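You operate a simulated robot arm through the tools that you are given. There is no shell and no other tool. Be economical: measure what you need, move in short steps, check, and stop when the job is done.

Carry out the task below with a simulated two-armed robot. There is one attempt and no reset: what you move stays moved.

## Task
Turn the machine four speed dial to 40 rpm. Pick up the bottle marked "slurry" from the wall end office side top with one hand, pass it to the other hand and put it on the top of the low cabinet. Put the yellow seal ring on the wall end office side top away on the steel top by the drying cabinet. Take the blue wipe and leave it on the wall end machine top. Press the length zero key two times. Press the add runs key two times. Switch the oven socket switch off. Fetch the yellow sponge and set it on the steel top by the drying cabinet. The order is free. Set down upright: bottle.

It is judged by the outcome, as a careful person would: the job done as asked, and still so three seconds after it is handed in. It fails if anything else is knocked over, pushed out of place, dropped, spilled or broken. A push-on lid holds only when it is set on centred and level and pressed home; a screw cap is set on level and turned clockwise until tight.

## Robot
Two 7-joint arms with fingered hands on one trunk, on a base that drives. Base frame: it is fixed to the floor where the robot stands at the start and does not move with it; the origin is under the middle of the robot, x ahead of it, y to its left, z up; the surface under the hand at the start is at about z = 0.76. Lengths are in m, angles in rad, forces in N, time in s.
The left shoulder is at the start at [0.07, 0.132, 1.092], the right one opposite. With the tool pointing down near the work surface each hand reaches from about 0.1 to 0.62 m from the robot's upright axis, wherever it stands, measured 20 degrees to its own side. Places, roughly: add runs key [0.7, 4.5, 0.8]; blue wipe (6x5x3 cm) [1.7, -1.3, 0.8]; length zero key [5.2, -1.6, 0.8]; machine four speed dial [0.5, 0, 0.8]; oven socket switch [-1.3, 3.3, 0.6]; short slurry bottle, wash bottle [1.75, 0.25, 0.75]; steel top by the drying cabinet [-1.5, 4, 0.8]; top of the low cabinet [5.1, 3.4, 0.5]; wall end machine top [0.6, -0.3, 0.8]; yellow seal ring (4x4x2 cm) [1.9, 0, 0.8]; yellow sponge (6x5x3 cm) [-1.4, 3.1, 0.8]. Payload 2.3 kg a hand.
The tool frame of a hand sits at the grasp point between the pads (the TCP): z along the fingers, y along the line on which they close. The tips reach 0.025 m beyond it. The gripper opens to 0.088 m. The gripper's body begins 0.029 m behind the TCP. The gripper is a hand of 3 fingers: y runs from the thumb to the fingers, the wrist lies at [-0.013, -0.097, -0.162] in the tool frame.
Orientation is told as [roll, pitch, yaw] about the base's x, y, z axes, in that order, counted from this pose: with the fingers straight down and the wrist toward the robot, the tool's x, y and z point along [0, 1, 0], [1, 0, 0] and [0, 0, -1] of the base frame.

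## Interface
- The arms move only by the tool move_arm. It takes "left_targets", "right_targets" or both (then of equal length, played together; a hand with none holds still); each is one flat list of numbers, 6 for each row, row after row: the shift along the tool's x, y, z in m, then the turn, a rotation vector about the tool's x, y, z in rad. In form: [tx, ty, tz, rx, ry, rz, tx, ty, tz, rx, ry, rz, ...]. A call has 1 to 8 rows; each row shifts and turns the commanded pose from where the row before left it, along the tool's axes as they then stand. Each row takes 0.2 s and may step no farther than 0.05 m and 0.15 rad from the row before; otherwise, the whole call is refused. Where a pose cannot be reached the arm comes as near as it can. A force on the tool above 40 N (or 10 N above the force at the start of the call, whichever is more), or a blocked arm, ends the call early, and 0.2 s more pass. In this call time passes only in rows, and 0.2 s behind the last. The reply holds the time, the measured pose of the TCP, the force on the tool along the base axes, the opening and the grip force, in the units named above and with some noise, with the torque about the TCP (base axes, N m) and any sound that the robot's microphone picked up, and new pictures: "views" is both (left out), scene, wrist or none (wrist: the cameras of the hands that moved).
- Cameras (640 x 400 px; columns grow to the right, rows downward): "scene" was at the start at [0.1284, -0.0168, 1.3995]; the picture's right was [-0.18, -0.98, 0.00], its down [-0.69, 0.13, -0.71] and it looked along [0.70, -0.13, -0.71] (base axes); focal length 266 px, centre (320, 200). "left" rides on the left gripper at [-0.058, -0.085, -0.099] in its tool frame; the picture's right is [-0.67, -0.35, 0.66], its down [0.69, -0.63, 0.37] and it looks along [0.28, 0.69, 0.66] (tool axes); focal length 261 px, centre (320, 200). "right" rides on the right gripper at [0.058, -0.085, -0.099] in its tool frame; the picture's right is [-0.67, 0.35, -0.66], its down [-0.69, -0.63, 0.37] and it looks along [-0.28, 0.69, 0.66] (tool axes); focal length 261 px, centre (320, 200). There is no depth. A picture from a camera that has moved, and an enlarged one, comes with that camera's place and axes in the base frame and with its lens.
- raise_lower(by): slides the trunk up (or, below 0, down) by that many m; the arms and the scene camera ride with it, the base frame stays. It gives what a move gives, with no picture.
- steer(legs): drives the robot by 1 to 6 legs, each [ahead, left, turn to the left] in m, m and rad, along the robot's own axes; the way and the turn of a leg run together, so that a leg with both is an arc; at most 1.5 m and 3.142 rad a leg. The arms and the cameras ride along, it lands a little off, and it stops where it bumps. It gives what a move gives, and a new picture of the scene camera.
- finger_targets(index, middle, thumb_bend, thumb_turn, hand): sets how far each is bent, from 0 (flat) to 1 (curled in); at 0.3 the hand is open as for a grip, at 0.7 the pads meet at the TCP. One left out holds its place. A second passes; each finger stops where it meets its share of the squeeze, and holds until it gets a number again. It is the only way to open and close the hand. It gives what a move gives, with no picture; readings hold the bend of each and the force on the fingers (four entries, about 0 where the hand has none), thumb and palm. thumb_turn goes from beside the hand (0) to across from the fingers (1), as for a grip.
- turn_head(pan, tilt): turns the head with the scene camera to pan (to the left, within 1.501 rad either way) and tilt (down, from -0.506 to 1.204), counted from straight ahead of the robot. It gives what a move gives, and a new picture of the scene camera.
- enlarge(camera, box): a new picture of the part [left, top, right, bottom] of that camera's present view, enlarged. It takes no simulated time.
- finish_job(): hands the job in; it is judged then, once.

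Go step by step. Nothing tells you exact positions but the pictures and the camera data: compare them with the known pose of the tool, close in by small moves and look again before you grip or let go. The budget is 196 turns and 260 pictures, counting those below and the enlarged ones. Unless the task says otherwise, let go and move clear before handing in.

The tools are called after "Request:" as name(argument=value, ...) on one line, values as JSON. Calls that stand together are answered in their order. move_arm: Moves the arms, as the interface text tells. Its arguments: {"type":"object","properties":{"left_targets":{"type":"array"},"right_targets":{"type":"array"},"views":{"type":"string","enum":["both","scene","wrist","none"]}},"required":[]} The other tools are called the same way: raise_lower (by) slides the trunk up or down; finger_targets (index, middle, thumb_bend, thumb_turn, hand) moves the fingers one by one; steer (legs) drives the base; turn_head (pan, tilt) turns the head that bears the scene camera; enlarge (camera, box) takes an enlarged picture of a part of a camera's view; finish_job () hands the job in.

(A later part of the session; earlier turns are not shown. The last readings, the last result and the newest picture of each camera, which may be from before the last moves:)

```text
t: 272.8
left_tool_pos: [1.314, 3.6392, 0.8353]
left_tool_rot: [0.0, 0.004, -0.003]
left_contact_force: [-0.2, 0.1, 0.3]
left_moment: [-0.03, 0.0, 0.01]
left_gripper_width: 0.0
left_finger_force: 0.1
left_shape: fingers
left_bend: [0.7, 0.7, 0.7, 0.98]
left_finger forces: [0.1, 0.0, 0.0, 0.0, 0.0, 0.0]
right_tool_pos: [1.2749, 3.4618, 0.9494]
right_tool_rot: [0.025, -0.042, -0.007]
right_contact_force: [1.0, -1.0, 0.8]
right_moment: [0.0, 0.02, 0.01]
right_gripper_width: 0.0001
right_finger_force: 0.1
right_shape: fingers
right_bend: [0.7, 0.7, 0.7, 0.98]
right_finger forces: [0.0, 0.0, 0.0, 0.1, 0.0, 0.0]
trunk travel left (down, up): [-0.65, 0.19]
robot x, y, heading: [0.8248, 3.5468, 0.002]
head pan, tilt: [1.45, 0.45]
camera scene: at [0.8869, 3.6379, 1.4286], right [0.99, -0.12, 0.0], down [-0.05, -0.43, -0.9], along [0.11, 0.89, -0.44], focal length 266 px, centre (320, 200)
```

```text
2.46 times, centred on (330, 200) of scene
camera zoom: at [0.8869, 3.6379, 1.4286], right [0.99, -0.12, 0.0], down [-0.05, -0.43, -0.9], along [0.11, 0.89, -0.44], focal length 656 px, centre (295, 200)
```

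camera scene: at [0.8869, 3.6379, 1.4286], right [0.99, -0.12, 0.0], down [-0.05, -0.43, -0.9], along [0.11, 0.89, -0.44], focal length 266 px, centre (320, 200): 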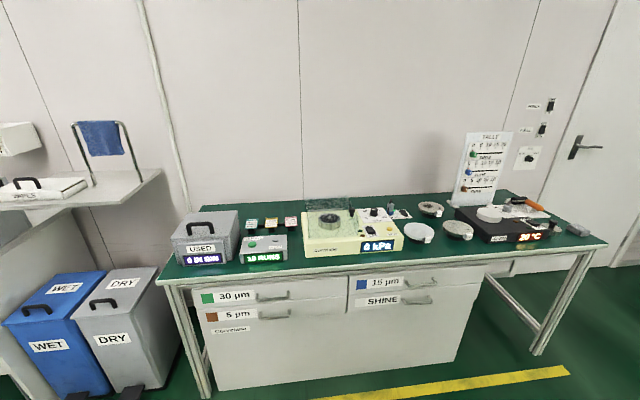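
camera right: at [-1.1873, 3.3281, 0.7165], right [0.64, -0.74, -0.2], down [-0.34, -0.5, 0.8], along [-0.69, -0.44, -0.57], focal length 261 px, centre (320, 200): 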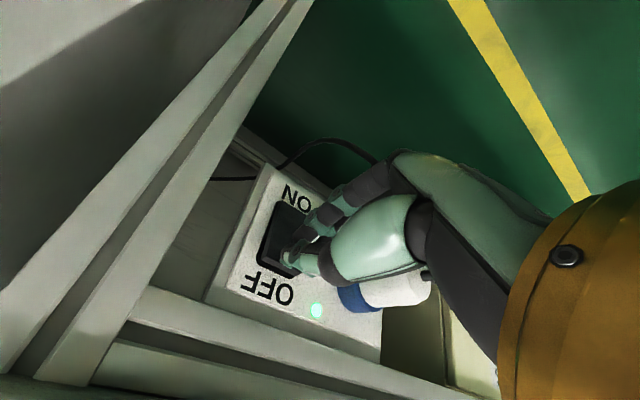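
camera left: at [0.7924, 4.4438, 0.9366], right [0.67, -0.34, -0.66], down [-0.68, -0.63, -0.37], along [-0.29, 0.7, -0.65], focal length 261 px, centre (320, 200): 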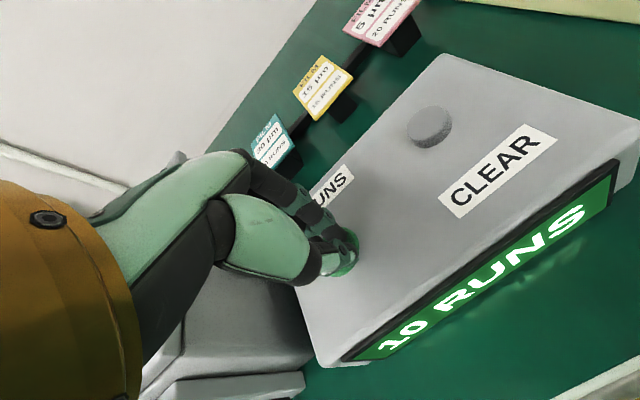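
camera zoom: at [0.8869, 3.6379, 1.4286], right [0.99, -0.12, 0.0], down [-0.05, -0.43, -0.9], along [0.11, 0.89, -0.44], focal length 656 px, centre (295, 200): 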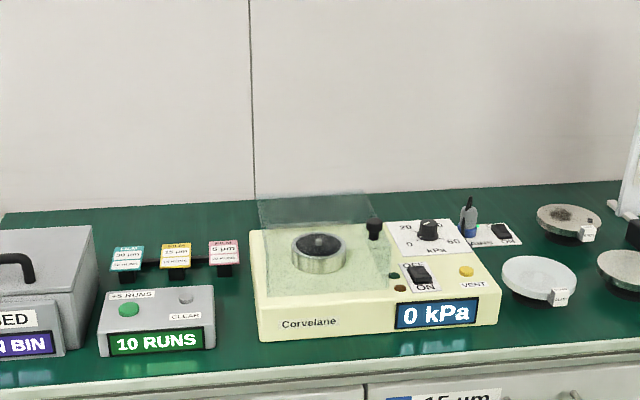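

The counter box is where it was and shows 10 RUNS. I raise and tuck the left hand, then drive round to the office side for the slurry bottle.

Request:
move_arm(left_targets=[0, 0, -0.05, 0, 0, 0, 0, 0, -0.05, 0, 0, 0, 0.03, -0.02, -0.03, 0, 0, 0, 0.02, -0.04, 0, 0, 0, 0], views="none")

Request:
steer(legs=[[0.95, 0, 0], [0.95, 0, 0], [0, -1.1, 0], [0, -1.1, 0], [0, -1.1, 0], [0, 0, 3.14]])

Request:
turn_head(pan=0, tilt=0.65)

```text
t: 273.8
left_tool_pos: [1.2514, 3.6896, 0.9682]
left_tool_rot: [0.0, 0.001, -0.003]
left_contact_force: [-0.6, -0.3, -1.3]
left_moment: [-0.01, -0.03, 0.0]
left_gripper_width: 0.0
left_finger_force: 0.1
left_shape: fingers
left_bend: [0.7, 0.7, 0.7, 0.98]
left_finger forces: [0.0, 0.0, 0.0, 0.1, 0.0, 0.0]
right_tool_pos: [1.2747, 3.4611, 0.9509]
right_tool_rot: [0.027, -0.042, -0.007]
right_contact_force: [-0.1, -0.9, 0.1]
right_moment: [0.02, -0.01, 0.01]
right_gripper_width: 0.0
right_finger_force: 0.0
right_shape: fingers
right_bend: [0.7, 0.7, 0.7, 0.98]
right_finger forces: [0.0, 0.1, 0.1, 0.0, 0.0, 0.1]
trunk travel left (down, up): [-0.65, 0.19]
robot x, y, heading: [0.8281, 3.5481, -0.003]
head pan, tilt: [1.45, 0.45]
```

```text
t: 306.7
left_tool_pos: [2.2937, 0.044, 0.9666]
left_tool_rot: [0.0, 0.002, -3.09]
left_contact_force: [-0.1, 0.4, -0.5]
left_moment: [0.0, -0.01, -0.01]
left_gripper_width: 0.0
left_finger_force: 0.0
left_shape: fingers
left_bend: [0.7, 0.7, 0.7, 0.98]
left_finger forces: [0.0, 0.1, 0.1, 0.1, 0.1, 0.0]
right_tool_pos: [2.2595, 0.2705, 0.9497]
right_tool_rot: [0.027, -0.042, -3.094]
right_contact_force: [0.1, 0.3, -0.3]
right_moment: [-0.01, 0.01, 0.04]
right_gripper_width: 0.0
right_finger_force: 0.0
right_shape: fingers
right_bend: [0.7, 0.7, 0.7, 0.98]
right_finger forces: [0.0, 0.1, 0.0, 0.0, 0.1, 0.0]
trunk travel left (down, up): [-0.65, 0.19]
robot x, y, heading: [2.7169, 0.2058, -3.088]
head pan, tilt: [1.45, 0.45]
camera scene: at [2.6544, 0.1109, 1.4287], right [-1.0, 0.07, 0.0], down [0.03, 0.43, -0.9], along [-0.06, -0.9, -0.44], focal length 266 px, centre (320, 200)
```

scene: 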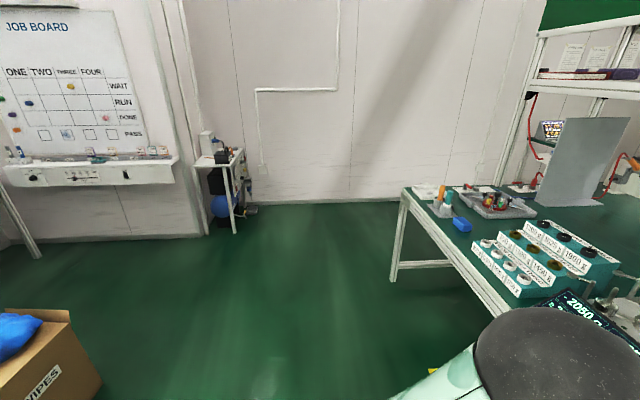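

```text
t: 308.2
left_tool_pos: [2.2944, 0.0446, 0.9669]
left_tool_rot: [0.001, 0.002, -3.089]
left_contact_force: [-0.2, 0.3, 0.2]
left_moment: [-0.01, 0.0, -0.02]
left_gripper_width: 0.0003
left_finger_force: 0.0
left_shape: fingers
left_bend: [0.7, 0.7, 0.7, 0.98]
left_finger forces: [0.0, 0.0, 0.1, 0.0, 0.1, 0.1]
right_tool_pos: [2.2613, 0.2703, 0.9488]
right_tool_rot: [0.026, -0.043, -3.095]
right_contact_force: [0.4, -0.6, 0.2]
right_moment: [0.03, 0.01, 0.01]
right_gripper_width: 0.0
right_finger_force: 0.0
right_shape: fingers
right_bend: [0.7, 0.7, 0.7, 0.98]
right_finger forces: [0.1, 0.0, 0.0, 0.1, 0.1, 0.0]
trunk travel left (down, up): [-0.65, 0.19]
robot x, y, heading: [2.7125, 0.2082, -3.085]
head pan, tilt: [0.0, 0.649]
camera scene: at [2.574, 0.1979, 1.4108], right [-0.05, 1.0, 0.0], down [0.6, 0.03, -0.8], along [-0.8, -0.04, -0.6], focal length 266 px, centre (320, 200)
```

scene: 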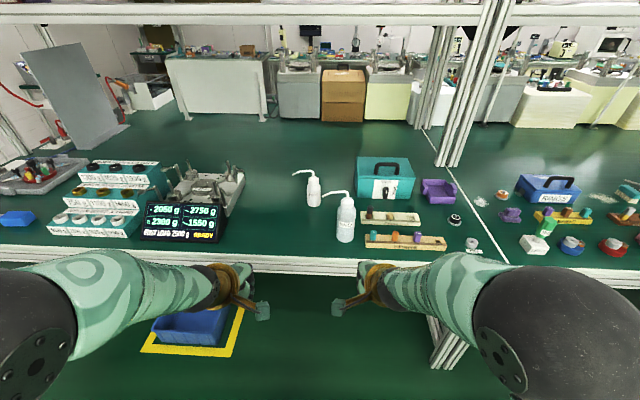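

Both bottles are in view. I zoom in on them and swing the left hand to point forward with its wrist to the left.

Request:
enlarge(camera="scene", box=[280, 150, 380, 250])

Request:
finger_targets(hand="left", index=0.3, middle=0.3, thumb_bend=0.3)

Request:
move_arm(left_targets=[0, 0.05, 0, 0, 0, 0, 0, 0.05, 0, 0, 0, 0, 0, 0, 0, -0.08637, 0.08637, 0.08637, 0, 0, 0, -0.08637, 0.08637, 0.08637, 0, 0, 0, -0.08637, 0.08637, 0.08637, 0, 0, 0, -0.08637, 0.08637, 0.08637, 0, 0, 0, -0.08637, 0.08637, 0.08637, 0, 0, 0, -0.08637, 0.08637, 0.08637], views="none")

Request:
move_arm(left_targets=[0, 0, 0, -0.08637, 0.08637, 0.08637, 0, 0, 0, -0.08637, 0.08637, 0.08637, 0, 0, 0, -0.08637, 0.08637, 0.08637, 0, 0, 0, -0.08637, 0.08637, 0.08637, 0, 0, 0, -0.08637, 0.08637, 0.08637, 0, 0, 0, -0.08637, 0.08637, 0.08637, 0, 0, 0, -0.08637, 0.08637, 0.08637, 0, 0, 0, -0.08637, 0.08637, 0.08637], views="both")

```text
4.00 times, centred on (330, 200) of scene
camera zoom: at [2.574, 0.1979, 1.4108], right [-0.05, 1.0, 0.0], down [0.6, 0.03, -0.8], along [-0.8, -0.04, -0.6], focal length 1066 px, centre (280, 200)
```

zoom: 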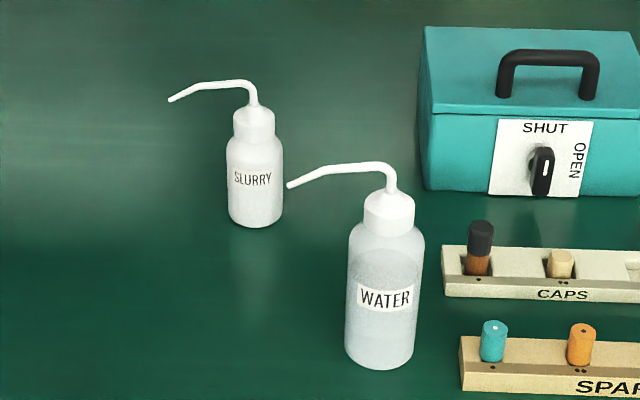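

```text
t: 309.2
left_tool_pos: [2.2951, 0.0447, 0.9671]
left_tool_rot: [0.0, 0.002, -3.089]
left_contact_force: [0.4, 0.1, -0.1]
left_moment: [-0.03, 0.0, -0.02]
left_gripper_width: 0.0843
left_finger_force: 0.1
left_shape: fingers
left_bend: [0.3, 0.3, 0.3, 0.98]
left_finger forces: [0.0, 0.0, 0.0, 0.1, 0.1, 0.0]
right_tool_pos: [2.2608, 0.2705, 0.9495]
right_tool_rot: [0.027, -0.042, -3.096]
right_contact_force: [0.2, -1.4, -0.2]
right_moment: [0.0, 0.01, 0.01]
right_gripper_width: 0.0002
right_finger_force: 0.0
right_shape: fingers
right_bend: [0.7, 0.7, 0.7, 0.98]
right_finger forces: [0.0, 0.1, 0.1, 0.0, 0.0, 0.0]
trunk travel left (down, up): [-0.65, 0.19]
robot x, y, heading: [2.7125, 0.2074, -3.088]
head pan, tilt: [0.0, 0.649]
```

```text
t: 311.0
left_tool_pos: [2.1939, 0.0407, 0.9662]
left_tool_rot: [0.657, -0.329, 2.536]
left_contact_force: [-0.7, -0.1, 0.1]
left_moment: [0.01, 0.0, -0.02]
left_gripper_width: 0.0846
left_finger_force: 0.0
left_shape: fingers
left_bend: [0.3, 0.3, 0.3, 0.98]
left_finger forces: [0.0, 0.0, 0.0, 0.0, 0.0, 0.1]
right_tool_pos: [2.2605, 0.2702, 0.9494]
right_tool_rot: [0.028, -0.042, -3.095]
right_contact_force: [0.1, 0.3, -0.5]
right_moment: [0.0, 0.0, 0.01]
right_gripper_width: 0.0002
right_finger_force: 0.0
right_shape: fingers
right_bend: [0.7, 0.7, 0.7, 0.98]
right_finger forces: [0.0, 0.1, 0.0, 0.0, 0.1, 0.0]
trunk travel left (down, up): [-0.65, 0.19]
robot x, y, heading: [2.7124, 0.2083, -3.089]
head pan, tilt: [0.0, 0.649]
```

```text
t: 312.8
left_tool_pos: [2.194, 0.039, 0.966]
left_tool_rot: [1.571, 0.001, 1.623]
left_contact_force: [-0.3, -0.1, 0.8]
left_moment: [0.04, 0.04, 0.02]
left_gripper_width: 0.0847
left_finger_force: 0.0
left_shape: fingers
left_bend: [0.3, 0.3, 0.3, 0.98]
left_finger forces: [0.0, 0.1, 0.0, 0.1, 0.0, 0.0]
right_tool_pos: [2.26, 0.2694, 0.9492]
right_tool_rot: [0.026, -0.042, -3.096]
right_contact_force: [-0.6, 0.4, 0.2]
right_moment: [0.01, -0.01, 0.0]
right_gripper_width: 0.0
right_finger_force: 0.0
right_shape: fingers
right_bend: [0.7, 0.7, 0.7, 0.98]
right_finger forces: [0.0, 0.0, 0.0, 0.1, 0.1, 0.0]
trunk travel left (down, up): [-0.65, 0.19]
robot x, y, heading: [2.7158, 0.2027, -3.092]
head pan, tilt: [0.0, 0.649]
camera scene: at [2.5736, 0.1975, 1.4108], right [-0.05, 1.0, 0.0], down [0.6, 0.03, -0.8], along [-0.8, -0.04, -0.61], focal length 266 px, centre (320, 200)
camera left: at [2.2976, -0.0397, 0.9066], right [-0.64, -0.38, -0.67], down [-0.33, -0.65, 0.69], along [-0.69, 0.66, 0.28], focal length 261 px, centre (320, 200)
```

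scene: 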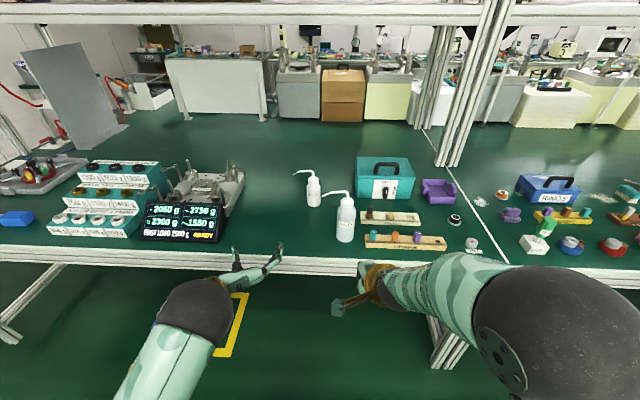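
left: 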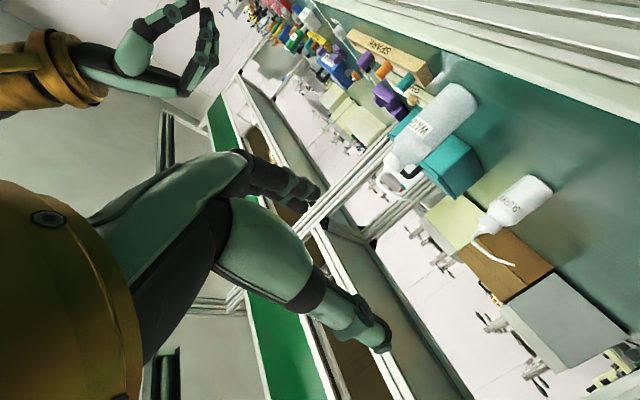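

Bottle measured: axis [1.737, 0.133], body z 0.76–0.853 (5.5 cm wide), cap to 0.886, spout pointing to the left. Plan: left hand grips the body low, right hand later takes the cap. I tilt the left hand slightly, lower it, and drive in.

Request:
move_arm(left_targets=[0, 0, 0, 0, -0.1, 0.075, 0, 0, 0, 0, -0.1, 0.075, -0.04, 0, 0, 0, 0, 0, -0.04, 0, 0, 0, 0, 0, -0.04, 0, 0, 0, 0, 0], right_targets=[-0.03, 0, -0.02, 0, 0, 0, -0.03, 0, -0.02, 0, 0, 0, -0.03, 0, -0.02, 0, 0, 0, 0, 0, 0, 0, 0, 0, 0, 0, 0, 0, 0, 0], views="none")

Request:
steer(legs=[[0, -0.09, -0.053], [0.27, 0, 0]])

Request:
enlarge(camera="left", box=[0, 0, 640, 400])

```text
t: 314.0
left_tool_pos: [2.2157, 0.0223, 0.8516]
left_tool_rot: [1.366, 0.15, 1.606]
left_contact_force: [-1.0, -0.2, 0.7]
left_moment: [-0.01, -0.04, 0.0]
left_gripper_width: 0.0845
left_finger_force: 0.1
left_shape: fingers
left_bend: [0.3, 0.3, 0.3, 0.98]
left_finger forces: [0.0, 0.1, 0.0, 0.1, 0.0, 0.0]
right_tool_pos: [2.2582, 0.36, 1.0086]
right_tool_rot: [0.025, -0.042, -3.094]
right_contact_force: [-0.2, 1.0, 0.7]
right_moment: [0.01, -0.03, 0.0]
right_gripper_width: 0.0001
right_finger_force: 0.2
right_shape: fingers
right_bend: [0.7, 0.7, 0.7, 0.98]
right_finger forces: [0.0, 0.1, 0.0, 0.0, 0.1, 0.0]
trunk travel left (down, up): [-0.65, 0.19]
robot x, y, heading: [2.7125, 0.2067, -3.086]
head pan, tilt: [0.0, 0.649]
```

```text
t: 316.6
left_tool_pos: [1.9395, 0.1323, 0.8532]
left_tool_rot: [1.367, 0.151, 1.569]
left_contact_force: [0.8, -0.4, -0.3]
left_moment: [-0.04, -0.02, 0.04]
left_gripper_width: 0.0848
left_finger_force: 0.1
left_shape: fingers
left_bend: [0.3, 0.3, 0.3, 0.98]
left_finger forces: [0.0, 0.0, 0.0, 0.0, 0.0, 0.0]
right_tool_pos: [1.9941, 0.4682, 1.0085]
right_tool_rot: [0.027, -0.044, -3.135]
right_contact_force: [0.2, -0.6, 0.1]
right_moment: [-0.02, 0.02, -0.04]
right_gripper_width: 0.0
right_finger_force: 0.1
right_shape: fingers
right_bend: [0.7, 0.7, 0.7, 0.98]
right_finger forces: [0.1, 0.0, 0.1, 0.0, 0.0, 0.0]
trunk travel left (down, up): [-0.65, 0.19]
robot x, y, heading: [2.4406, 0.294, -3.126]
head pan, tilt: [0.0, 0.649]
camera scene: at [2.3032, 0.2922, 1.4109], right [-0.01, 1.0, 0.0], down [0.6, 0.01, -0.8], along [-0.8, -0.01, -0.6], focal length 266 px, centre (320, 200)
```

scene: 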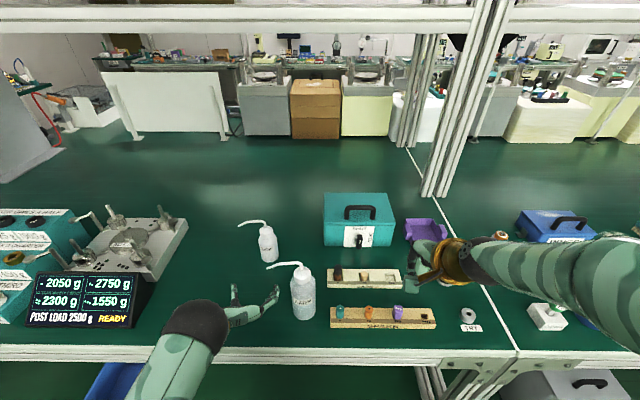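

```text
1.00 times, centred on (320, 200) of left (not enlarged: the box is as wide or as high as the picture)
camera zoom: at [2.0473, 0.0425, 0.8277], right [-0.51, -0.46, -0.73], down [-0.5, -0.53, 0.69], along [-0.7, 0.71, 0.04], focal length 261 px, centre (320, 200)
```

zoom: 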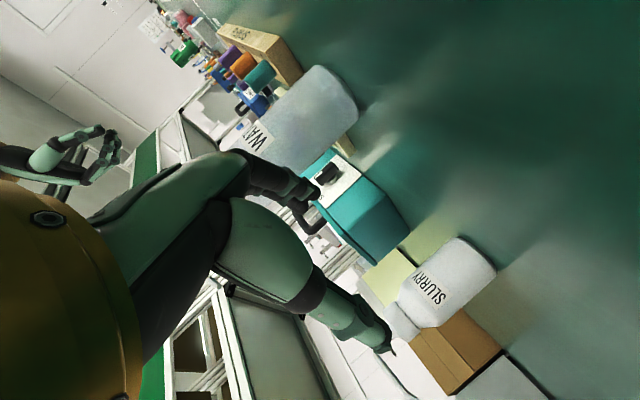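

The slurry bottle axis checks at [1.737, 0.131]. I drive 7 cm closer and advance the open hand part way.

Request:
steer(legs=[[0.07, 0, -0.01]])

Request:
move_arm(left_targets=[-0.002, 0.002, 0.035, 0, 0, 0, -0.002, 0.002, 0.035, 0, 0, 0], views="both")

```text
t: 317.6
left_tool_pos: [1.8693, 0.1368, 0.8536]
left_tool_rot: [1.37, 0.151, 1.556]
left_contact_force: [0.4, 0.5, 0.1]
left_moment: [-0.04, 0.0, 0.01]
left_gripper_width: 0.0844
left_finger_force: 0.1
left_shape: fingers
left_bend: [0.3, 0.3, 0.3, 0.98]
left_finger forces: [0.1, 0.1, 0.0, 0.0, 0.1, 0.1]
right_tool_pos: [1.9304, 0.4725, 1.0103]
right_tool_rot: [0.026, -0.045, 3.136]
right_contact_force: [-0.8, -0.3, 0.7]
right_moment: [0.01, 0.0, 0.01]
right_gripper_width: 0.0002
right_finger_force: 0.1
right_shape: fingers
right_bend: [0.7, 0.7, 0.7, 0.98]
right_finger forces: [0.0, 0.0, 0.1, 0.1, 0.0, 0.0]
trunk travel left (down, up): [-0.65, 0.19]
robot x, y, heading: [2.3726, 0.2929, 3.137]
head pan, tilt: [0.0, 0.649]
camera scene: at [2.2369, 0.2935, 1.4112], right [0.0, 1.0, 0.0], down [0.6, 0.0, -0.8], along [-0.8, 0.0, -0.6], focal length 266 px, centre (320, 200)
```

scene: 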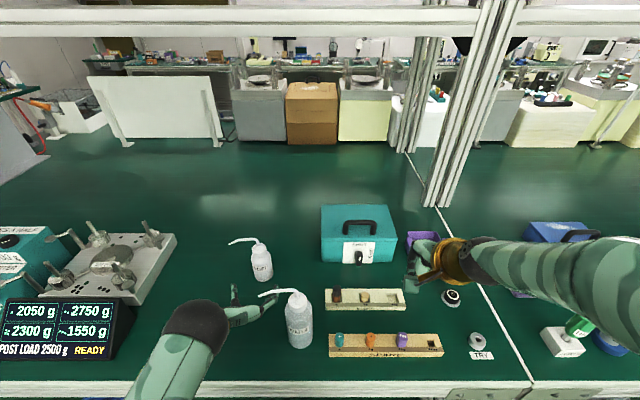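

```text
t: 318.2
left_tool_pos: [1.7979, 0.1397, 0.8341]
left_tool_rot: [1.365, 0.151, 1.555]
left_contact_force: [-0.1, -0.2, -0.8]
left_moment: [-0.01, -0.02, -0.03]
left_gripper_width: 0.0844
left_finger_force: 0.0
left_shape: fingers
left_bend: [0.3, 0.3, 0.3, 0.98]
left_finger forces: [0.0, 0.1, 0.0, 0.0, 0.0, 0.0]
right_tool_pos: [1.9267, 0.4729, 1.0096]
right_tool_rot: [0.026, -0.043, 3.135]
right_contact_force: [-0.2, -0.6, 1.0]
right_moment: [-0.01, 0.02, 0.02]
right_gripper_width: 0.0003
right_finger_force: 0.0
right_shape: fingers
right_bend: [0.7, 0.7, 0.7, 0.98]
right_finger forces: [0.0, 0.1, 0.0, 0.0, 0.0, 0.1]
trunk travel left (down, up): [-0.65, 0.19]
robot x, y, heading: [2.3728, 0.2983, 3.143]
head pan, tilt: [0.0, 0.649]
camera scene: at [2.2326, 0.2929, 1.4107], right [0.0, 1.0, 0.0], down [0.61, 0.0, -0.8], along [-0.8, 0.0, -0.61], focal length 266 px, centre (320, 200)
camera left: at [1.9059, 0.0495, 0.8093], right [-0.51, -0.45, -0.73], down [-0.51, -0.53, 0.68], along [-0.69, 0.72, 0.04], focal length 261 px, centre (320, 200)
```

scene: 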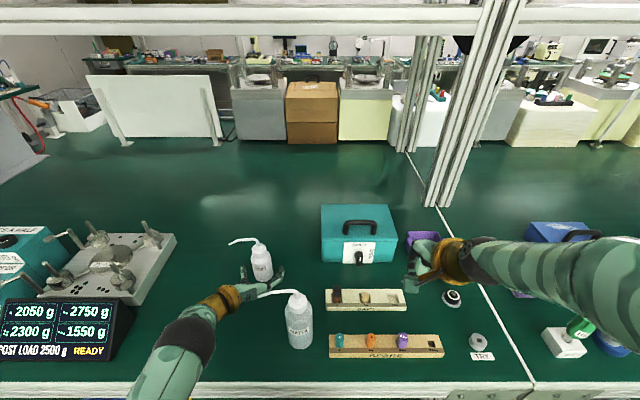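
left: 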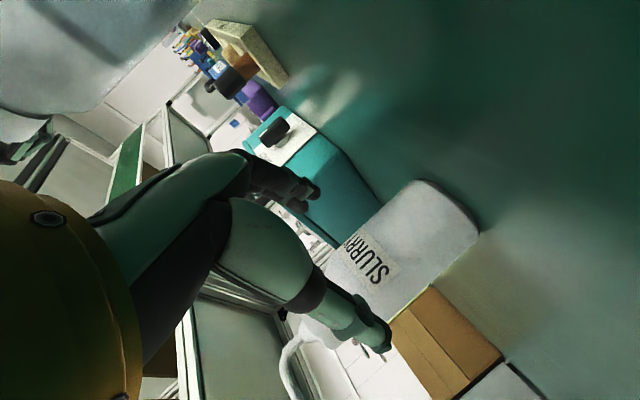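

Bottle is centred within 1 cm between the fingers. I correct sideways and advance to it.

Request:
move_arm(left_targets=[-0.007, -0.004, 0.01, 0, 0, 0, -0.007, 0, 0.022, 0, 0, 0, 0, 0, 0.022, 0, 0, 0], views="both")

Request:
enlarge(camera="scene", box=[210, 220, 340, 360])

```text
t: 319.1
left_tool_pos: [1.766, 0.1352, 0.8219]
left_tool_rot: [1.367, 0.15, 1.554]
left_contact_force: [0.3, -0.8, -1.3]
left_moment: [0.02, -0.01, 0.02]
left_gripper_width: 0.0845
left_finger_force: 0.1
left_shape: fingers
left_bend: [0.3, 0.3, 0.3, 0.98]
left_finger forces: [0.1, 0.0, 0.0, 0.0, 0.0, 0.0]
left hand out of reach, approached as far as the arm can: row 3
right_tool_pos: [1.9264, 0.4735, 1.0085]
right_tool_rot: [0.027, -0.044, 3.136]
right_contact_force: [-0.3, -0.7, -0.3]
right_moment: [-0.01, 0.0, -0.02]
right_gripper_width: 0.0
right_finger_force: 0.1
right_shape: fingers
right_bend: [0.7, 0.7, 0.7, 0.98]
right_finger forces: [0.1, 0.1, 0.0, 0.0, 0.0, 0.1]
trunk travel left (down, up): [-0.65, 0.19]
robot x, y, heading: [2.3743, 0.2975, 3.142]
head pan, tilt: [0.0, 0.649]
camera scene: at [2.2339, 0.2939, 1.4108], right [0.0, 1.0, 0.0], down [0.6, 0.0, -0.8], along [-0.8, 0.0, -0.6], focal length 266 px, centre (320, 200)
camera left: at [1.8739, 0.0454, 0.7963], right [-0.51, -0.46, -0.73], down [-0.51, -0.53, 0.68], along [-0.69, 0.72, 0.04], focal length 261 px, centre (320, 200)
```

scene: 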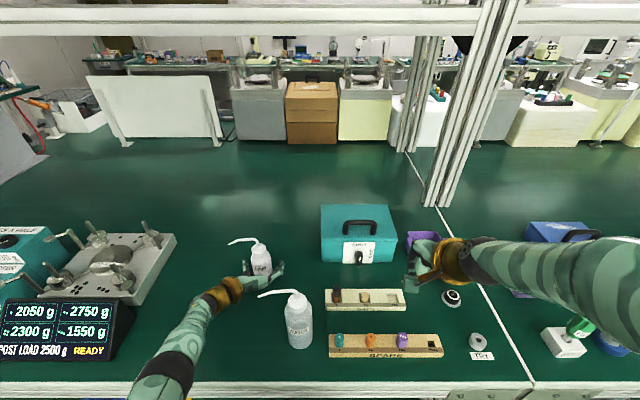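
left: 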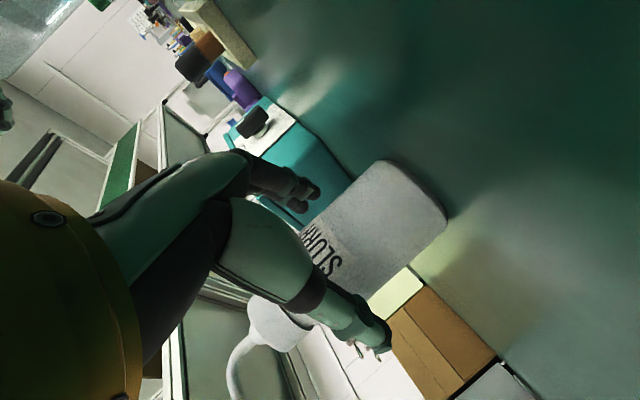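

```text
2.86 times, centred on (275, 290) of scene
camera zoom: at [2.2339, 0.2939, 1.4108], right [0.0, 1.0, 0.0], down [0.6, 0.0, -0.8], along [-0.8, 0.0, -0.6], focal length 761 px, centre (449, -57)
```

zoom: 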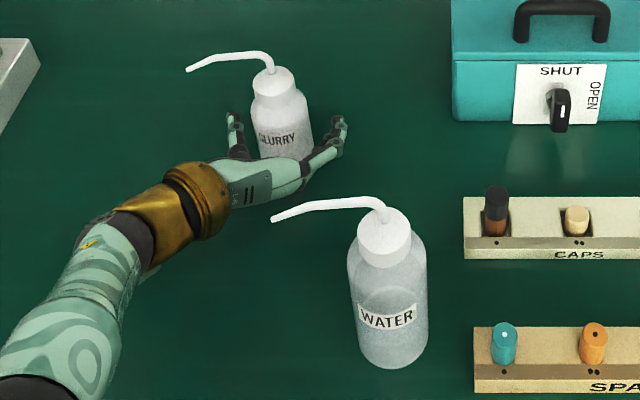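

The arm is at its reach limit 2 cm short; the base still has room, so I creep forward 2 cm.

Request:
steer(legs=[[0.02, 0, 0]])

Request:
enlarge(camera="left", box=[150, 80, 550, 330])

```text
t: 319.8
left_tool_pos: [1.7475, 0.1364, 0.8234]
left_tool_rot: [1.37, 0.151, 1.554]
left_contact_force: [0.8, 0.4, 0.5]
left_moment: [0.0, 0.0, 0.01]
left_gripper_width: 0.0845
left_finger_force: 0.1
left_shape: fingers
left_bend: [0.3, 0.3, 0.3, 0.98]
left_finger forces: [0.1, 0.0, 0.0, 0.0, 0.1, 0.0]
right_tool_pos: [1.909, 0.4731, 1.0104]
right_tool_rot: [0.027, -0.046, 3.136]
right_contact_force: [0.5, 0.1, -0.3]
right_moment: [-0.01, -0.02, 0.0]
right_gripper_width: 0.0
right_finger_force: 0.1
right_shape: fingers
right_bend: [0.7, 0.7, 0.7, 0.98]
right_finger forces: [0.1, 0.0, 0.0, 0.1, 0.0, 0.0]
trunk travel left (down, up): [-0.65, 0.19]
robot x, y, heading: [2.3518, 0.2951, 3.138]
head pan, tilt: [0.0, 0.649]
camera scene: at [2.2171, 0.2935, 1.4112], right [0.0, 1.0, 0.0], down [0.6, 0.0, -0.8], along [-0.8, 0.0, -0.6], focal length 266 px, centre (320, 200)
```

scene: 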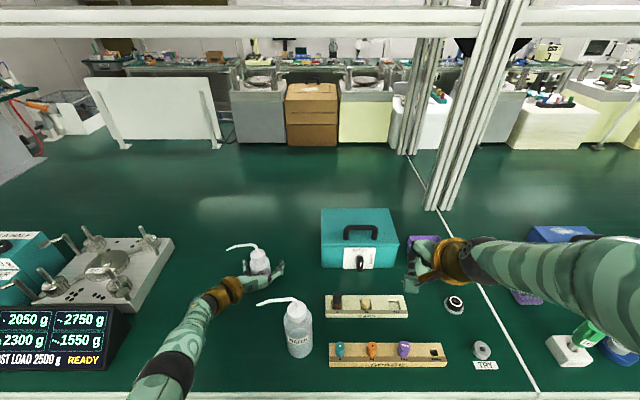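

```text
1.60 times, centred on (350, 205) of left
camera zoom: at [1.8552, 0.0455, 0.7978], right [-0.52, -0.45, -0.73], down [-0.5, -0.53, 0.69], along [-0.69, 0.72, 0.04], focal length 417 px, centre (272, 192)
```

zoom: 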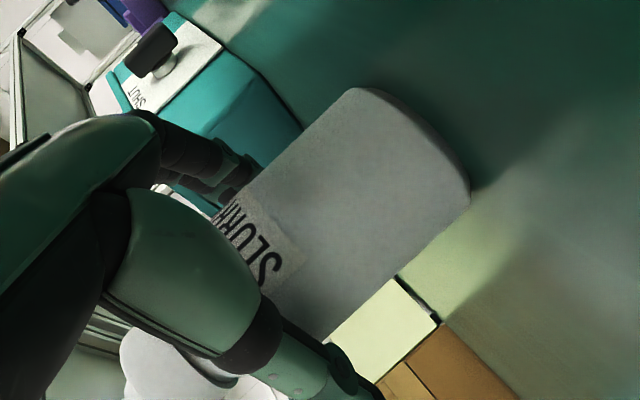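

Request:
move_arm(left_targets=[-0.0126, -0.002, 0.0, 0, 0, 0], views="none")

Request:
finger_targets(hand="left", index=0.58, middle=0.58, thumb_bend=0.58)

Request:
enlarge(camera="scene", box=[210, 220, 340, 360])

```text
t: 320.2
left_tool_pos: [1.7512, 0.136, 0.81]
left_tool_rot: [1.37, 0.151, 1.557]
left_contact_force: [-0.5, -1.0, -0.3]
left_moment: [-0.01, 0.0, 0.02]
left_gripper_width: 0.0842
left_finger_force: 0.0
left_shape: fingers
left_bend: [0.3, 0.3, 0.3, 0.98]
left_finger forces: [0.0, 0.0, 0.0, 0.0, 0.1, 0.1]
left hand out of reach, approached as far as the arm can: row 1
right_tool_pos: [1.9073, 0.4735, 1.0092]
right_tool_rot: [0.026, -0.044, 3.137]
right_contact_force: [-0.2, 0.4, -0.4]
right_moment: [-0.03, 0.0, -0.01]
right_gripper_width: 0.0
right_finger_force: 0.1
right_shape: fingers
right_bend: [0.7, 0.7, 0.7, 0.98]
right_finger forces: [0.1, 0.0, 0.0, 0.0, 0.0, 0.0]
trunk travel left (down, up): [-0.65, 0.19]
robot x, y, heading: [2.3518, 0.2936, 3.14]
head pan, tilt: [0.0, 0.649]
```

```text
t: 321.2
left_tool_pos: [1.7515, 0.134, 0.8107]
left_tool_rot: [1.367, 0.15, 1.556]
left_contact_force: [-0.4, 0.6, 2.0]
left_moment: [0.0, -0.01, -0.01]
left_gripper_width: 0.0473
left_finger_force: 9.8
left_shape: fingers
left_bend: [0.48, 0.54, 0.49, 0.97]
left_finger forces: [7.3, 2.2, 0.1, 0.1, 9.8, 0.0]
right_tool_pos: [1.9066, 0.4737, 1.0088]
right_tool_rot: [0.027, -0.043, 3.136]
right_contact_force: [0.1, -0.9, 0.5]
right_moment: [0.04, 0.0, 0.01]
right_gripper_width: 0.0003
right_finger_force: 0.0
right_shape: fingers
right_bend: [0.7, 0.7, 0.7, 0.98]
right_finger forces: [0.0, 0.0, 0.0, 0.1, 0.1, 0.0]
trunk travel left (down, up): [-0.65, 0.19]
robot x, y, heading: [2.3482, 0.2908, 3.144]
head pan, tilt: [0.0, 0.649]
```

```text
2.86 times, centred on (275, 290) of scene
camera zoom: at [2.2137, 0.2937, 1.4109], right [0.0, 1.0, 0.0], down [0.6, 0.0, -0.8], along [-0.8, 0.0, -0.6], focal length 761 px, centre (449, -57)
```

zoom: 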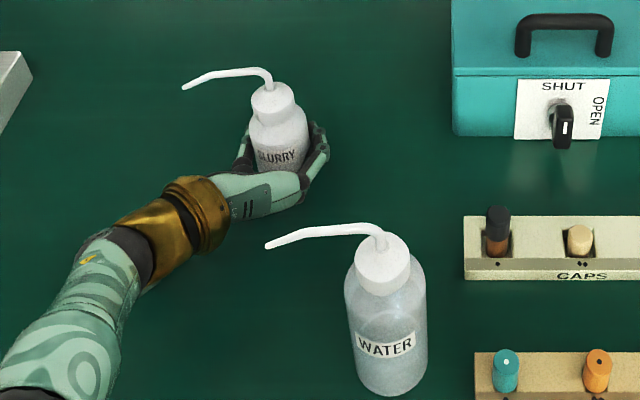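

The bottle is held. I raise the trunk straight up, then slide left (away from the WATER spout) and back off from the bench.

Request:
raise_lower(by=0.17)

Request:
steer(legs=[[0, 0.07, 0], [-0.45, 0, 0]])

Request:
turn_head(pan=0, tilt=0.6)

```text
t: 323.2
left_tool_pos: [1.751, 0.1339, 0.9793]
left_tool_rot: [1.368, 0.15, 1.555]
left_contact_force: [-1.2, 0.1, -2.2]
left_moment: [0.0, 0.0, 0.01]
left_gripper_width: 0.0471
left_finger_force: 8.9
left_shape: fingers
left_bend: [0.48, 0.54, 0.49, 0.97]
left_finger forces: [7.3, 2.0, 0.0, 0.0, 9.5, 0.0]
right_tool_pos: [1.9068, 0.473, 1.1785]
right_tool_rot: [0.026, -0.043, 3.136]
right_contact_force: [0.0, 0.5, -0.2]
right_moment: [0.03, 0.03, -0.03]
right_gripper_width: 0.0002
right_finger_force: 0.0
right_shape: fingers
right_bend: [0.7, 0.7, 0.7, 0.98]
right_finger forces: [0.0, 0.0, 0.1, 0.0, 0.0, 0.0]
trunk travel left (down, up): [-0.82, 0.02]
robot x, y, heading: [2.3542, 0.2943, 3.138]
head pan, tilt: [0.0, 0.649]
```

```text
t: 326.5
left_tool_pos: [2.1966, 0.0629, 0.978]
left_tool_rot: [1.365, 0.15, 1.556]
left_contact_force: [-0.4, -0.7, -2.4]
left_moment: [0.0, 0.01, 0.0]
left_gripper_width: 0.0474
left_finger_force: 9.7
left_shape: fingers
left_bend: [0.48, 0.54, 0.49, 0.97]
left_finger forces: [7.3, 2.0, 0.0, 0.0, 9.6, 0.1]
right_tool_pos: [2.3496, 0.4017, 1.1772]
right_tool_rot: [0.026, -0.041, 3.139]
right_contact_force: [0.4, 0.0, -0.3]
right_moment: [0.0, -0.03, 0.0]
right_gripper_width: 0.0002
right_finger_force: 0.0
right_shape: fingers
right_bend: [0.7, 0.7, 0.7, 0.98]
right_finger forces: [0.0, 0.1, 0.0, 0.1, 0.0, 0.1]
trunk travel left (down, up): [-0.82, 0.02]
robot x, y, heading: [2.8021, 0.2249, -3.139]
head pan, tilt: [0.0, 0.649]
camera scene: at [2.6569, 0.2233, 1.5805], right [0.0, 1.0, 0.0], down [0.61, 0.0, -0.8], along [-0.8, 0.0, -0.61], focal length 266 px, centre (320, 200)
```

scene: 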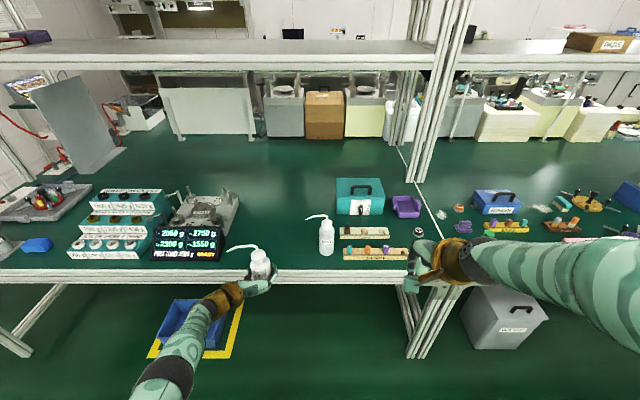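

```text
t: 327.1
left_tool_pos: [2.1985, 0.0641, 0.9795]
left_tool_rot: [1.366, 0.15, 1.556]
left_contact_force: [0.6, 0.2, -2.8]
left_moment: [-0.04, -0.01, -0.01]
left_gripper_width: 0.0469
left_finger_force: 9.9
left_shape: fingers
left_bend: [0.48, 0.54, 0.49, 0.97]
left_finger forces: [7.4, 2.1, 0.1, 0.1, 9.6, 0.0]
right_tool_pos: [2.3523, 0.4011, 1.1785]
right_tool_rot: [0.024, -0.042, 3.138]
right_contact_force: [1.2, 0.0, -0.2]
right_moment: [0.0, -0.03, 0.07]
right_gripper_width: 0.0
right_finger_force: 0.0
right_shape: fingers
right_bend: [0.7, 0.7, 0.7, 0.98]
right_finger forces: [0.0, 0.0, 0.0, 0.0, 0.0, 0.1]
trunk travel left (down, up): [-0.82, 0.02]
robot x, y, heading: [2.7985, 0.2269, -3.14]
head pan, tilt: [0.0, 0.6]
camera scene: at [2.657, 0.2233, 1.5849], right [0.0, 1.0, 0.0], down [0.57, 0.0, -0.82], along [-0.82, 0.0, -0.57], focal length 266 px, centre (320, 200)
```

scene: 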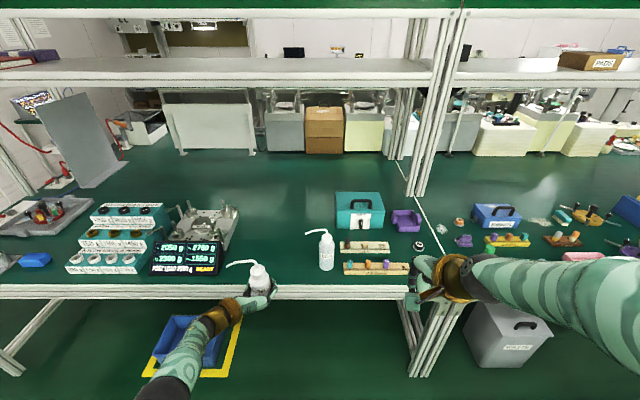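

The bottle is upright in the left hand. In this free space I bring it in front of me and swing the right hand to point forward-left to take it by the cap.

Request:
move_arm(left_targets=[-0.0013, 0.0293, -0.0266, 0, 0, 0, -0.0013, 0.0293, -0.0266, 0, 0, 0, -0.0013, 0.0293, -0.0266, 0, 0, 0, 0, 0, 0, 0, 0, 0, 0, 0, 0, 0, 0, 0, 0, 0, 0, 0, 0, 0, 0, 0, 0, 0, 0, 0], right_targets=[0, 0, 0, -0.08637, -0.08637, -0.08637, 0, 0, 0, -0.08637, -0.08637, -0.08637, 0, 0, 0, -0.08637, -0.08637, -0.08637, 0, 0, 0, -0.08637, -0.08637, -0.08637, 0, 0, 0, -0.08637, -0.08637, -0.08637, 0, 0, 0, -0.08637, -0.08637, -0.08637, 0, 0, 0, -0.08637, -0.08637, -0.08637], views="none")

Request:
move_arm(right_targets=[0, 0, 0, -0.08637, -0.08637, -0.08637, 0, 0, 0, -0.08637, -0.08637, -0.08637, 0, 0, 0, -0.08637, -0.08637, -0.08637, 0, 0, 0, -0.08637, -0.08637, -0.08637, 0, 0, 0, -0.08637, -0.08637, -0.08637, 0, 0, 0, -0.08637, -0.08637, -0.08637, 0, 0, 0, -0.08637, -0.08637, -0.08637], views="none")

Request:
finger_targets(hand="right", index=0.35, middle=0.35, thumb_bend=0.35)

Request:
move_arm(right_targets=[0, 0, 0, -0.15, 0, 0, 0, 0, 0, -0.15, 0, 0, 0, 0, 0, -0.15, 0, 0, 0, 0, 0, -0.15, 0, 0], views="both")

```text
t: 328.7
left_tool_pos: [2.2791, 0.1501, 0.9795]
left_tool_rot: [1.367, 0.149, 1.556]
left_contact_force: [0.1, -0.6, -2.4]
left_moment: [-0.02, -0.03, 0.02]
left_gripper_width: 0.0469
left_finger_force: 9.1
left_shape: fingers
left_bend: [0.48, 0.54, 0.49, 0.97]
left_finger forces: [7.3, 2.1, 0.0, 0.0, 9.4, 0.0]
right_tool_pos: [2.3525, 0.4023, 1.1778]
right_tool_rot: [-0.798, -0.389, -2.35]
right_contact_force: [-0.3, -0.2, 1.1]
right_moment: [0.01, 0.03, 0.04]
right_gripper_width: 0.0001
right_finger_force: 0.0
right_shape: fingers
right_bend: [0.7, 0.7, 0.7, 0.98]
right_finger forces: [0.0, 0.0, 0.0, 0.0, 0.1, 0.0]
trunk travel left (down, up): [-0.82, 0.02]
robot x, y, heading: [2.7955, 0.2275, -3.132]
head pan, tilt: [0.0, 0.6]
```

```text
t: 330.3
left_tool_pos: [2.2796, 0.1507, 0.9788]
left_tool_rot: [1.367, 0.148, 1.556]
left_contact_force: [0.4, -0.8, -3.1]
left_moment: [-0.06, -0.06, 0.03]
left_gripper_width: 0.0467
left_finger_force: 9.1
left_shape: fingers
left_bend: [0.48, 0.54, 0.49, 0.97]
left_finger forces: [7.2, 2.1, 0.1, 0.0, 9.5, 0.1]
right_tool_pos: [2.3518, 0.4038, 1.1778]
right_tool_rot: [-1.615, -0.027, -1.572]
right_contact_force: [-0.3, -1.0, 0.1]
right_moment: [0.04, -0.01, -0.01]
right_gripper_width: 0.0001
right_finger_force: 0.1
right_shape: fingers
right_bend: [0.7, 0.7, 0.7, 0.98]
right_finger forces: [0.1, 0.1, 0.0, 0.1, 0.1, 0.0]
trunk travel left (down, up): [-0.82, 0.02]
robot x, y, heading: [2.8003, 0.2261, -3.138]
head pan, tilt: [0.0, 0.6]
```

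```text
t: 331.3
left_tool_pos: [2.2809, 0.1497, 0.978]
left_tool_rot: [1.367, 0.152, 1.555]
left_contact_force: [0.0, -0.5, -3.5]
left_moment: [0.01, 0.0, 0.04]
left_gripper_width: 0.0468
left_finger_force: 9.2
left_shape: fingers
left_bend: [0.48, 0.54, 0.49, 0.97]
left_finger forces: [7.2, 2.1, 0.0, 0.0, 9.5, 0.0]
right_tool_pos: [2.3531, 0.4029, 1.179]
right_tool_rot: [-1.613, -0.026, -1.574]
right_contact_force: [0.8, 0.6, 0.1]
right_moment: [0.02, 0.03, 0.0]
right_gripper_width: 0.0738
right_finger_force: 0.0
right_shape: fingers
right_bend: [0.35, 0.35, 0.35, 0.98]
right_finger forces: [0.1, 0.0, 0.1, 0.1, 0.1, 0.1]
trunk travel left (down, up): [-0.82, 0.02]
robot x, y, heading: [2.8012, 0.2261, -3.14]
head pan, tilt: [0.0, 0.6]
```

```text
t: 332.3
left_tool_pos: [2.2793, 0.151, 0.9781]
left_tool_rot: [1.367, 0.151, 1.557]
left_contact_force: [0.6, -0.3, -1.3]
left_moment: [-0.03, -0.04, -0.02]
left_gripper_width: 0.0466
left_finger_force: 9.2
left_shape: fingers
left_bend: [0.48, 0.54, 0.49, 0.97]
left_finger forces: [7.3, 2.1, 0.1, 0.0, 9.5, 0.0]
right_tool_pos: [2.3531, 0.4032, 1.1777]
right_tool_rot: [-1.62, 0.002, -0.974]
right_contact_force: [0.6, 0.6, 0.7]
right_moment: [0.0, 0.01, 0.02]
right_gripper_width: 0.074
right_finger_force: 0.1
right_shape: fingers
right_bend: [0.35, 0.35, 0.35, 0.98]
right_finger forces: [0.0, 0.0, 0.1, 0.1, 0.1, 0.0]
trunk travel left (down, up): [-0.82, 0.02]
robot x, y, heading: [2.8005, 0.2256, -3.134]
head pan, tilt: [0.0, 0.6]
camera scene: at [2.6572, 0.2245, 1.5849], right [0.0, 1.0, 0.0], down [0.57, 0.0, -0.82], along [-0.82, 0.0, -0.57], focal length 266 px, centre (320, 200)
camera right: at [2.3849, 0.5277, 1.115], right [0.77, 0.1, 0.64], down [-0.63, 0.33, 0.7], along [-0.14, -0.94, 0.32], focal length 261 px, centre (320, 200)
```

scene: 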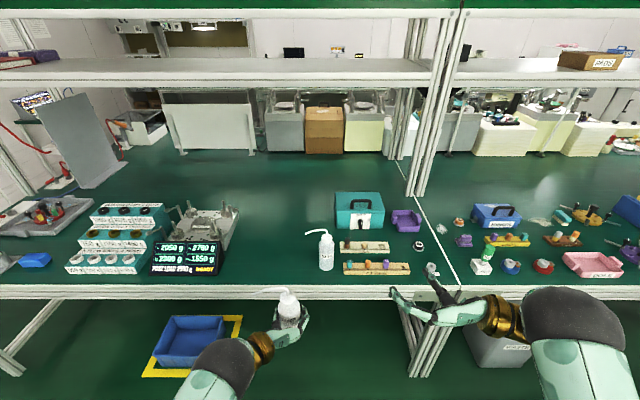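
right: 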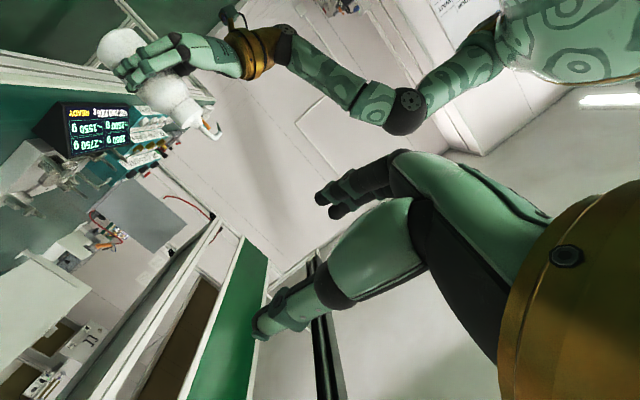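

The cap is at [2.273, 0.150, 1.037] from both cameras. I bring the right hand to a pre-grasp 11 cm short of it.

Request:
move_arm(right_targets=[0.0285, 0.0329, 0.0171, 0, 0, 0, 0.0285, 0.0329, 0.0171, 0, 0, 0, 0.0285, 0.0329, 0.0171, 0, 0, 0, 0.0285, 0.0329, 0.0171, 0, 0, 0, 0.0285, 0.0329, 0.0171, 0, 0, 0], views="both")

Request:
enlarge(camera="scene", box=[240, 250, 400, 390])

```text
t: 333.5
left_tool_pos: [2.28, 0.1491, 0.9781]
left_tool_rot: [1.366, 0.149, 1.558]
left_contact_force: [0.3, -0.1, -1.7]
left_moment: [0.01, -0.03, 0.01]
left_gripper_width: 0.0469
left_finger_force: 9.0
left_shape: fingers
left_bend: [0.48, 0.54, 0.49, 0.97]
left_finger forces: [7.2, 2.2, 0.0, 0.0, 9.5, 0.0]
right_tool_pos: [2.367, 0.2134, 1.0359]
right_tool_rot: [-1.62, 0.004, -0.974]
right_contact_force: [0.3, 0.7, 0.7]
right_moment: [0.03, -0.03, -0.04]
right_gripper_width: 0.0739
right_finger_force: 0.0
right_shape: fingers
right_bend: [0.35, 0.35, 0.35, 0.98]
right_finger forces: [0.0, 0.1, 0.0, 0.1, 0.0, 0.1]
trunk travel left (down, up): [-0.82, 0.02]
robot x, y, heading: [2.8003, 0.2233, -3.139]
head pan, tilt: [0.0, 0.6]
camera scene: at [2.6572, 0.222, 1.585], right [0.0, 1.0, 0.0], down [0.57, 0.0, -0.82], along [-0.82, 0.0, -0.57], focal length 266 px, centre (320, 200)
camera right: at [2.3989, 0.3385, 0.9734], right [0.77, 0.1, 0.64], down [-0.63, 0.33, 0.7], along [-0.14, -0.94, 0.32], focal length 261 px, centre (320, 200)
```

scene: 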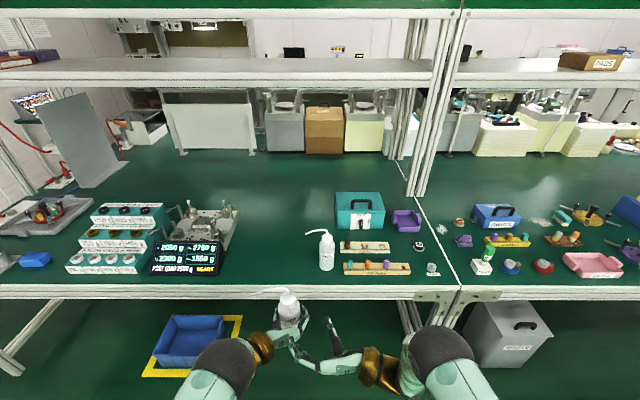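
right: 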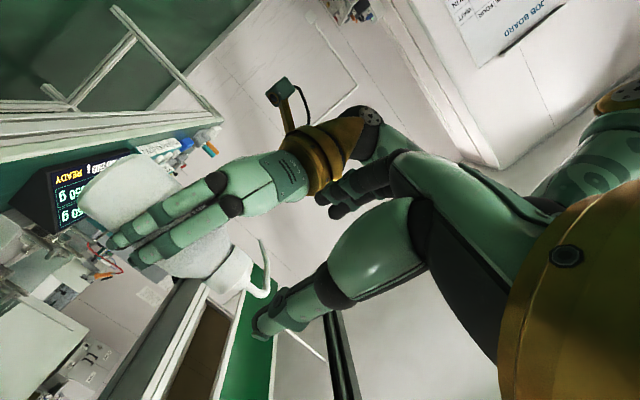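

```text
2.86 times, centred on (320, 320) of scene
camera zoom: at [2.6572, 0.222, 1.585], right [0.0, 1.0, 0.0], down [0.57, 0.0, -0.82], along [-0.82, 0.0, -0.57], focal length 761 px, centre (320, -143)
```

zoom: 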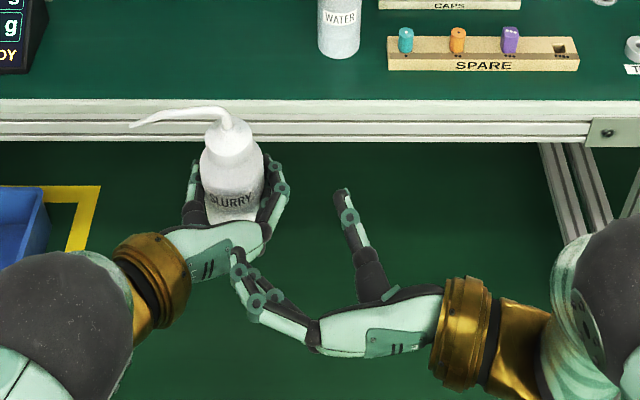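

Right fingers will pass just above the left palm, so I tilt the right hand nose-down a little and raise it 6 mm before advancing.

Request:
move_arm(right_targets=[-0.012, 0, 0, 0, 0.1, 0, -0.01, 0, 0, 0, 0.1, 0, 0, 0, 0.035, 0, 0, 0, 0, 0, 0.03, 0, 0, 0], views="both")

Request:
enlarge(camera="scene", box=[240, 250, 400, 390])

```text
t: 334.5
left_tool_pos: [2.2789, 0.1498, 0.9781]
left_tool_rot: [1.366, 0.15, 1.558]
left_contact_force: [-0.4, -0.1, -1.9]
left_moment: [-0.02, -0.03, 0.0]
left_gripper_width: 0.0471
left_finger_force: 9.4
left_shape: fingers
left_bend: [0.48, 0.54, 0.49, 0.97]
left_finger forces: [7.0, 2.2, 0.1, 0.0, 9.4, 0.0]
right_tool_pos: [2.3151, 0.1782, 1.0509]
right_tool_rot: [-1.417, 0.001, -0.974]
right_contact_force: [-0.4, 0.4, 0.4]
right_moment: [0.0, 0.01, 0.01]
right_gripper_width: 0.0741
right_finger_force: 0.1
right_shape: fingers
right_bend: [0.35, 0.35, 0.35, 0.98]
right_finger forces: [0.0, 0.0, 0.0, 0.0, 0.0, 0.0]
trunk travel left (down, up): [-0.82, 0.02]
robot x, y, heading: [2.8044, 0.2284, -3.144]
head pan, tilt: [0.0, 0.6]
camera scene: at [2.6566, 0.223, 1.5849], right [0.0, 1.0, 0.0], down [0.57, 0.0, -0.82], along [-0.82, 0.0, -0.57], focal length 266 px, centre (320, 200)
camera right: at [2.3559, 0.3088, 1.0082], right [0.65, 0.02, 0.76], down [-0.74, 0.26, 0.62], along [-0.18, -0.97, 0.18], focal length 261 px, centre (320, 200)
```

scene: 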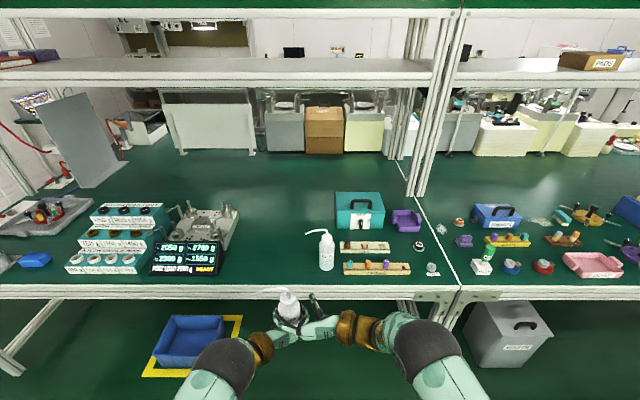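
right: 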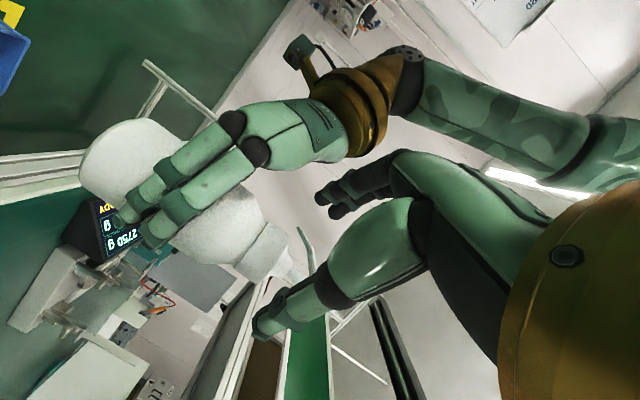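

```text
2.86 times, centred on (320, 320) of scene
camera zoom: at [2.6566, 0.223, 1.5849], right [0.0, 1.0, 0.0], down [0.57, 0.0, -0.82], along [-0.82, 0.0, -0.57], focal length 761 px, centre (320, -143)
```

zoom: 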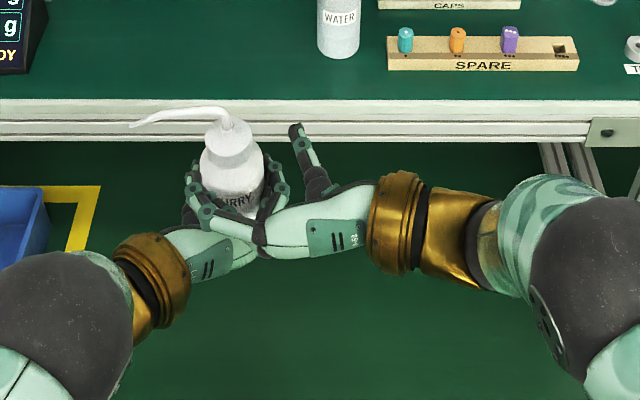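

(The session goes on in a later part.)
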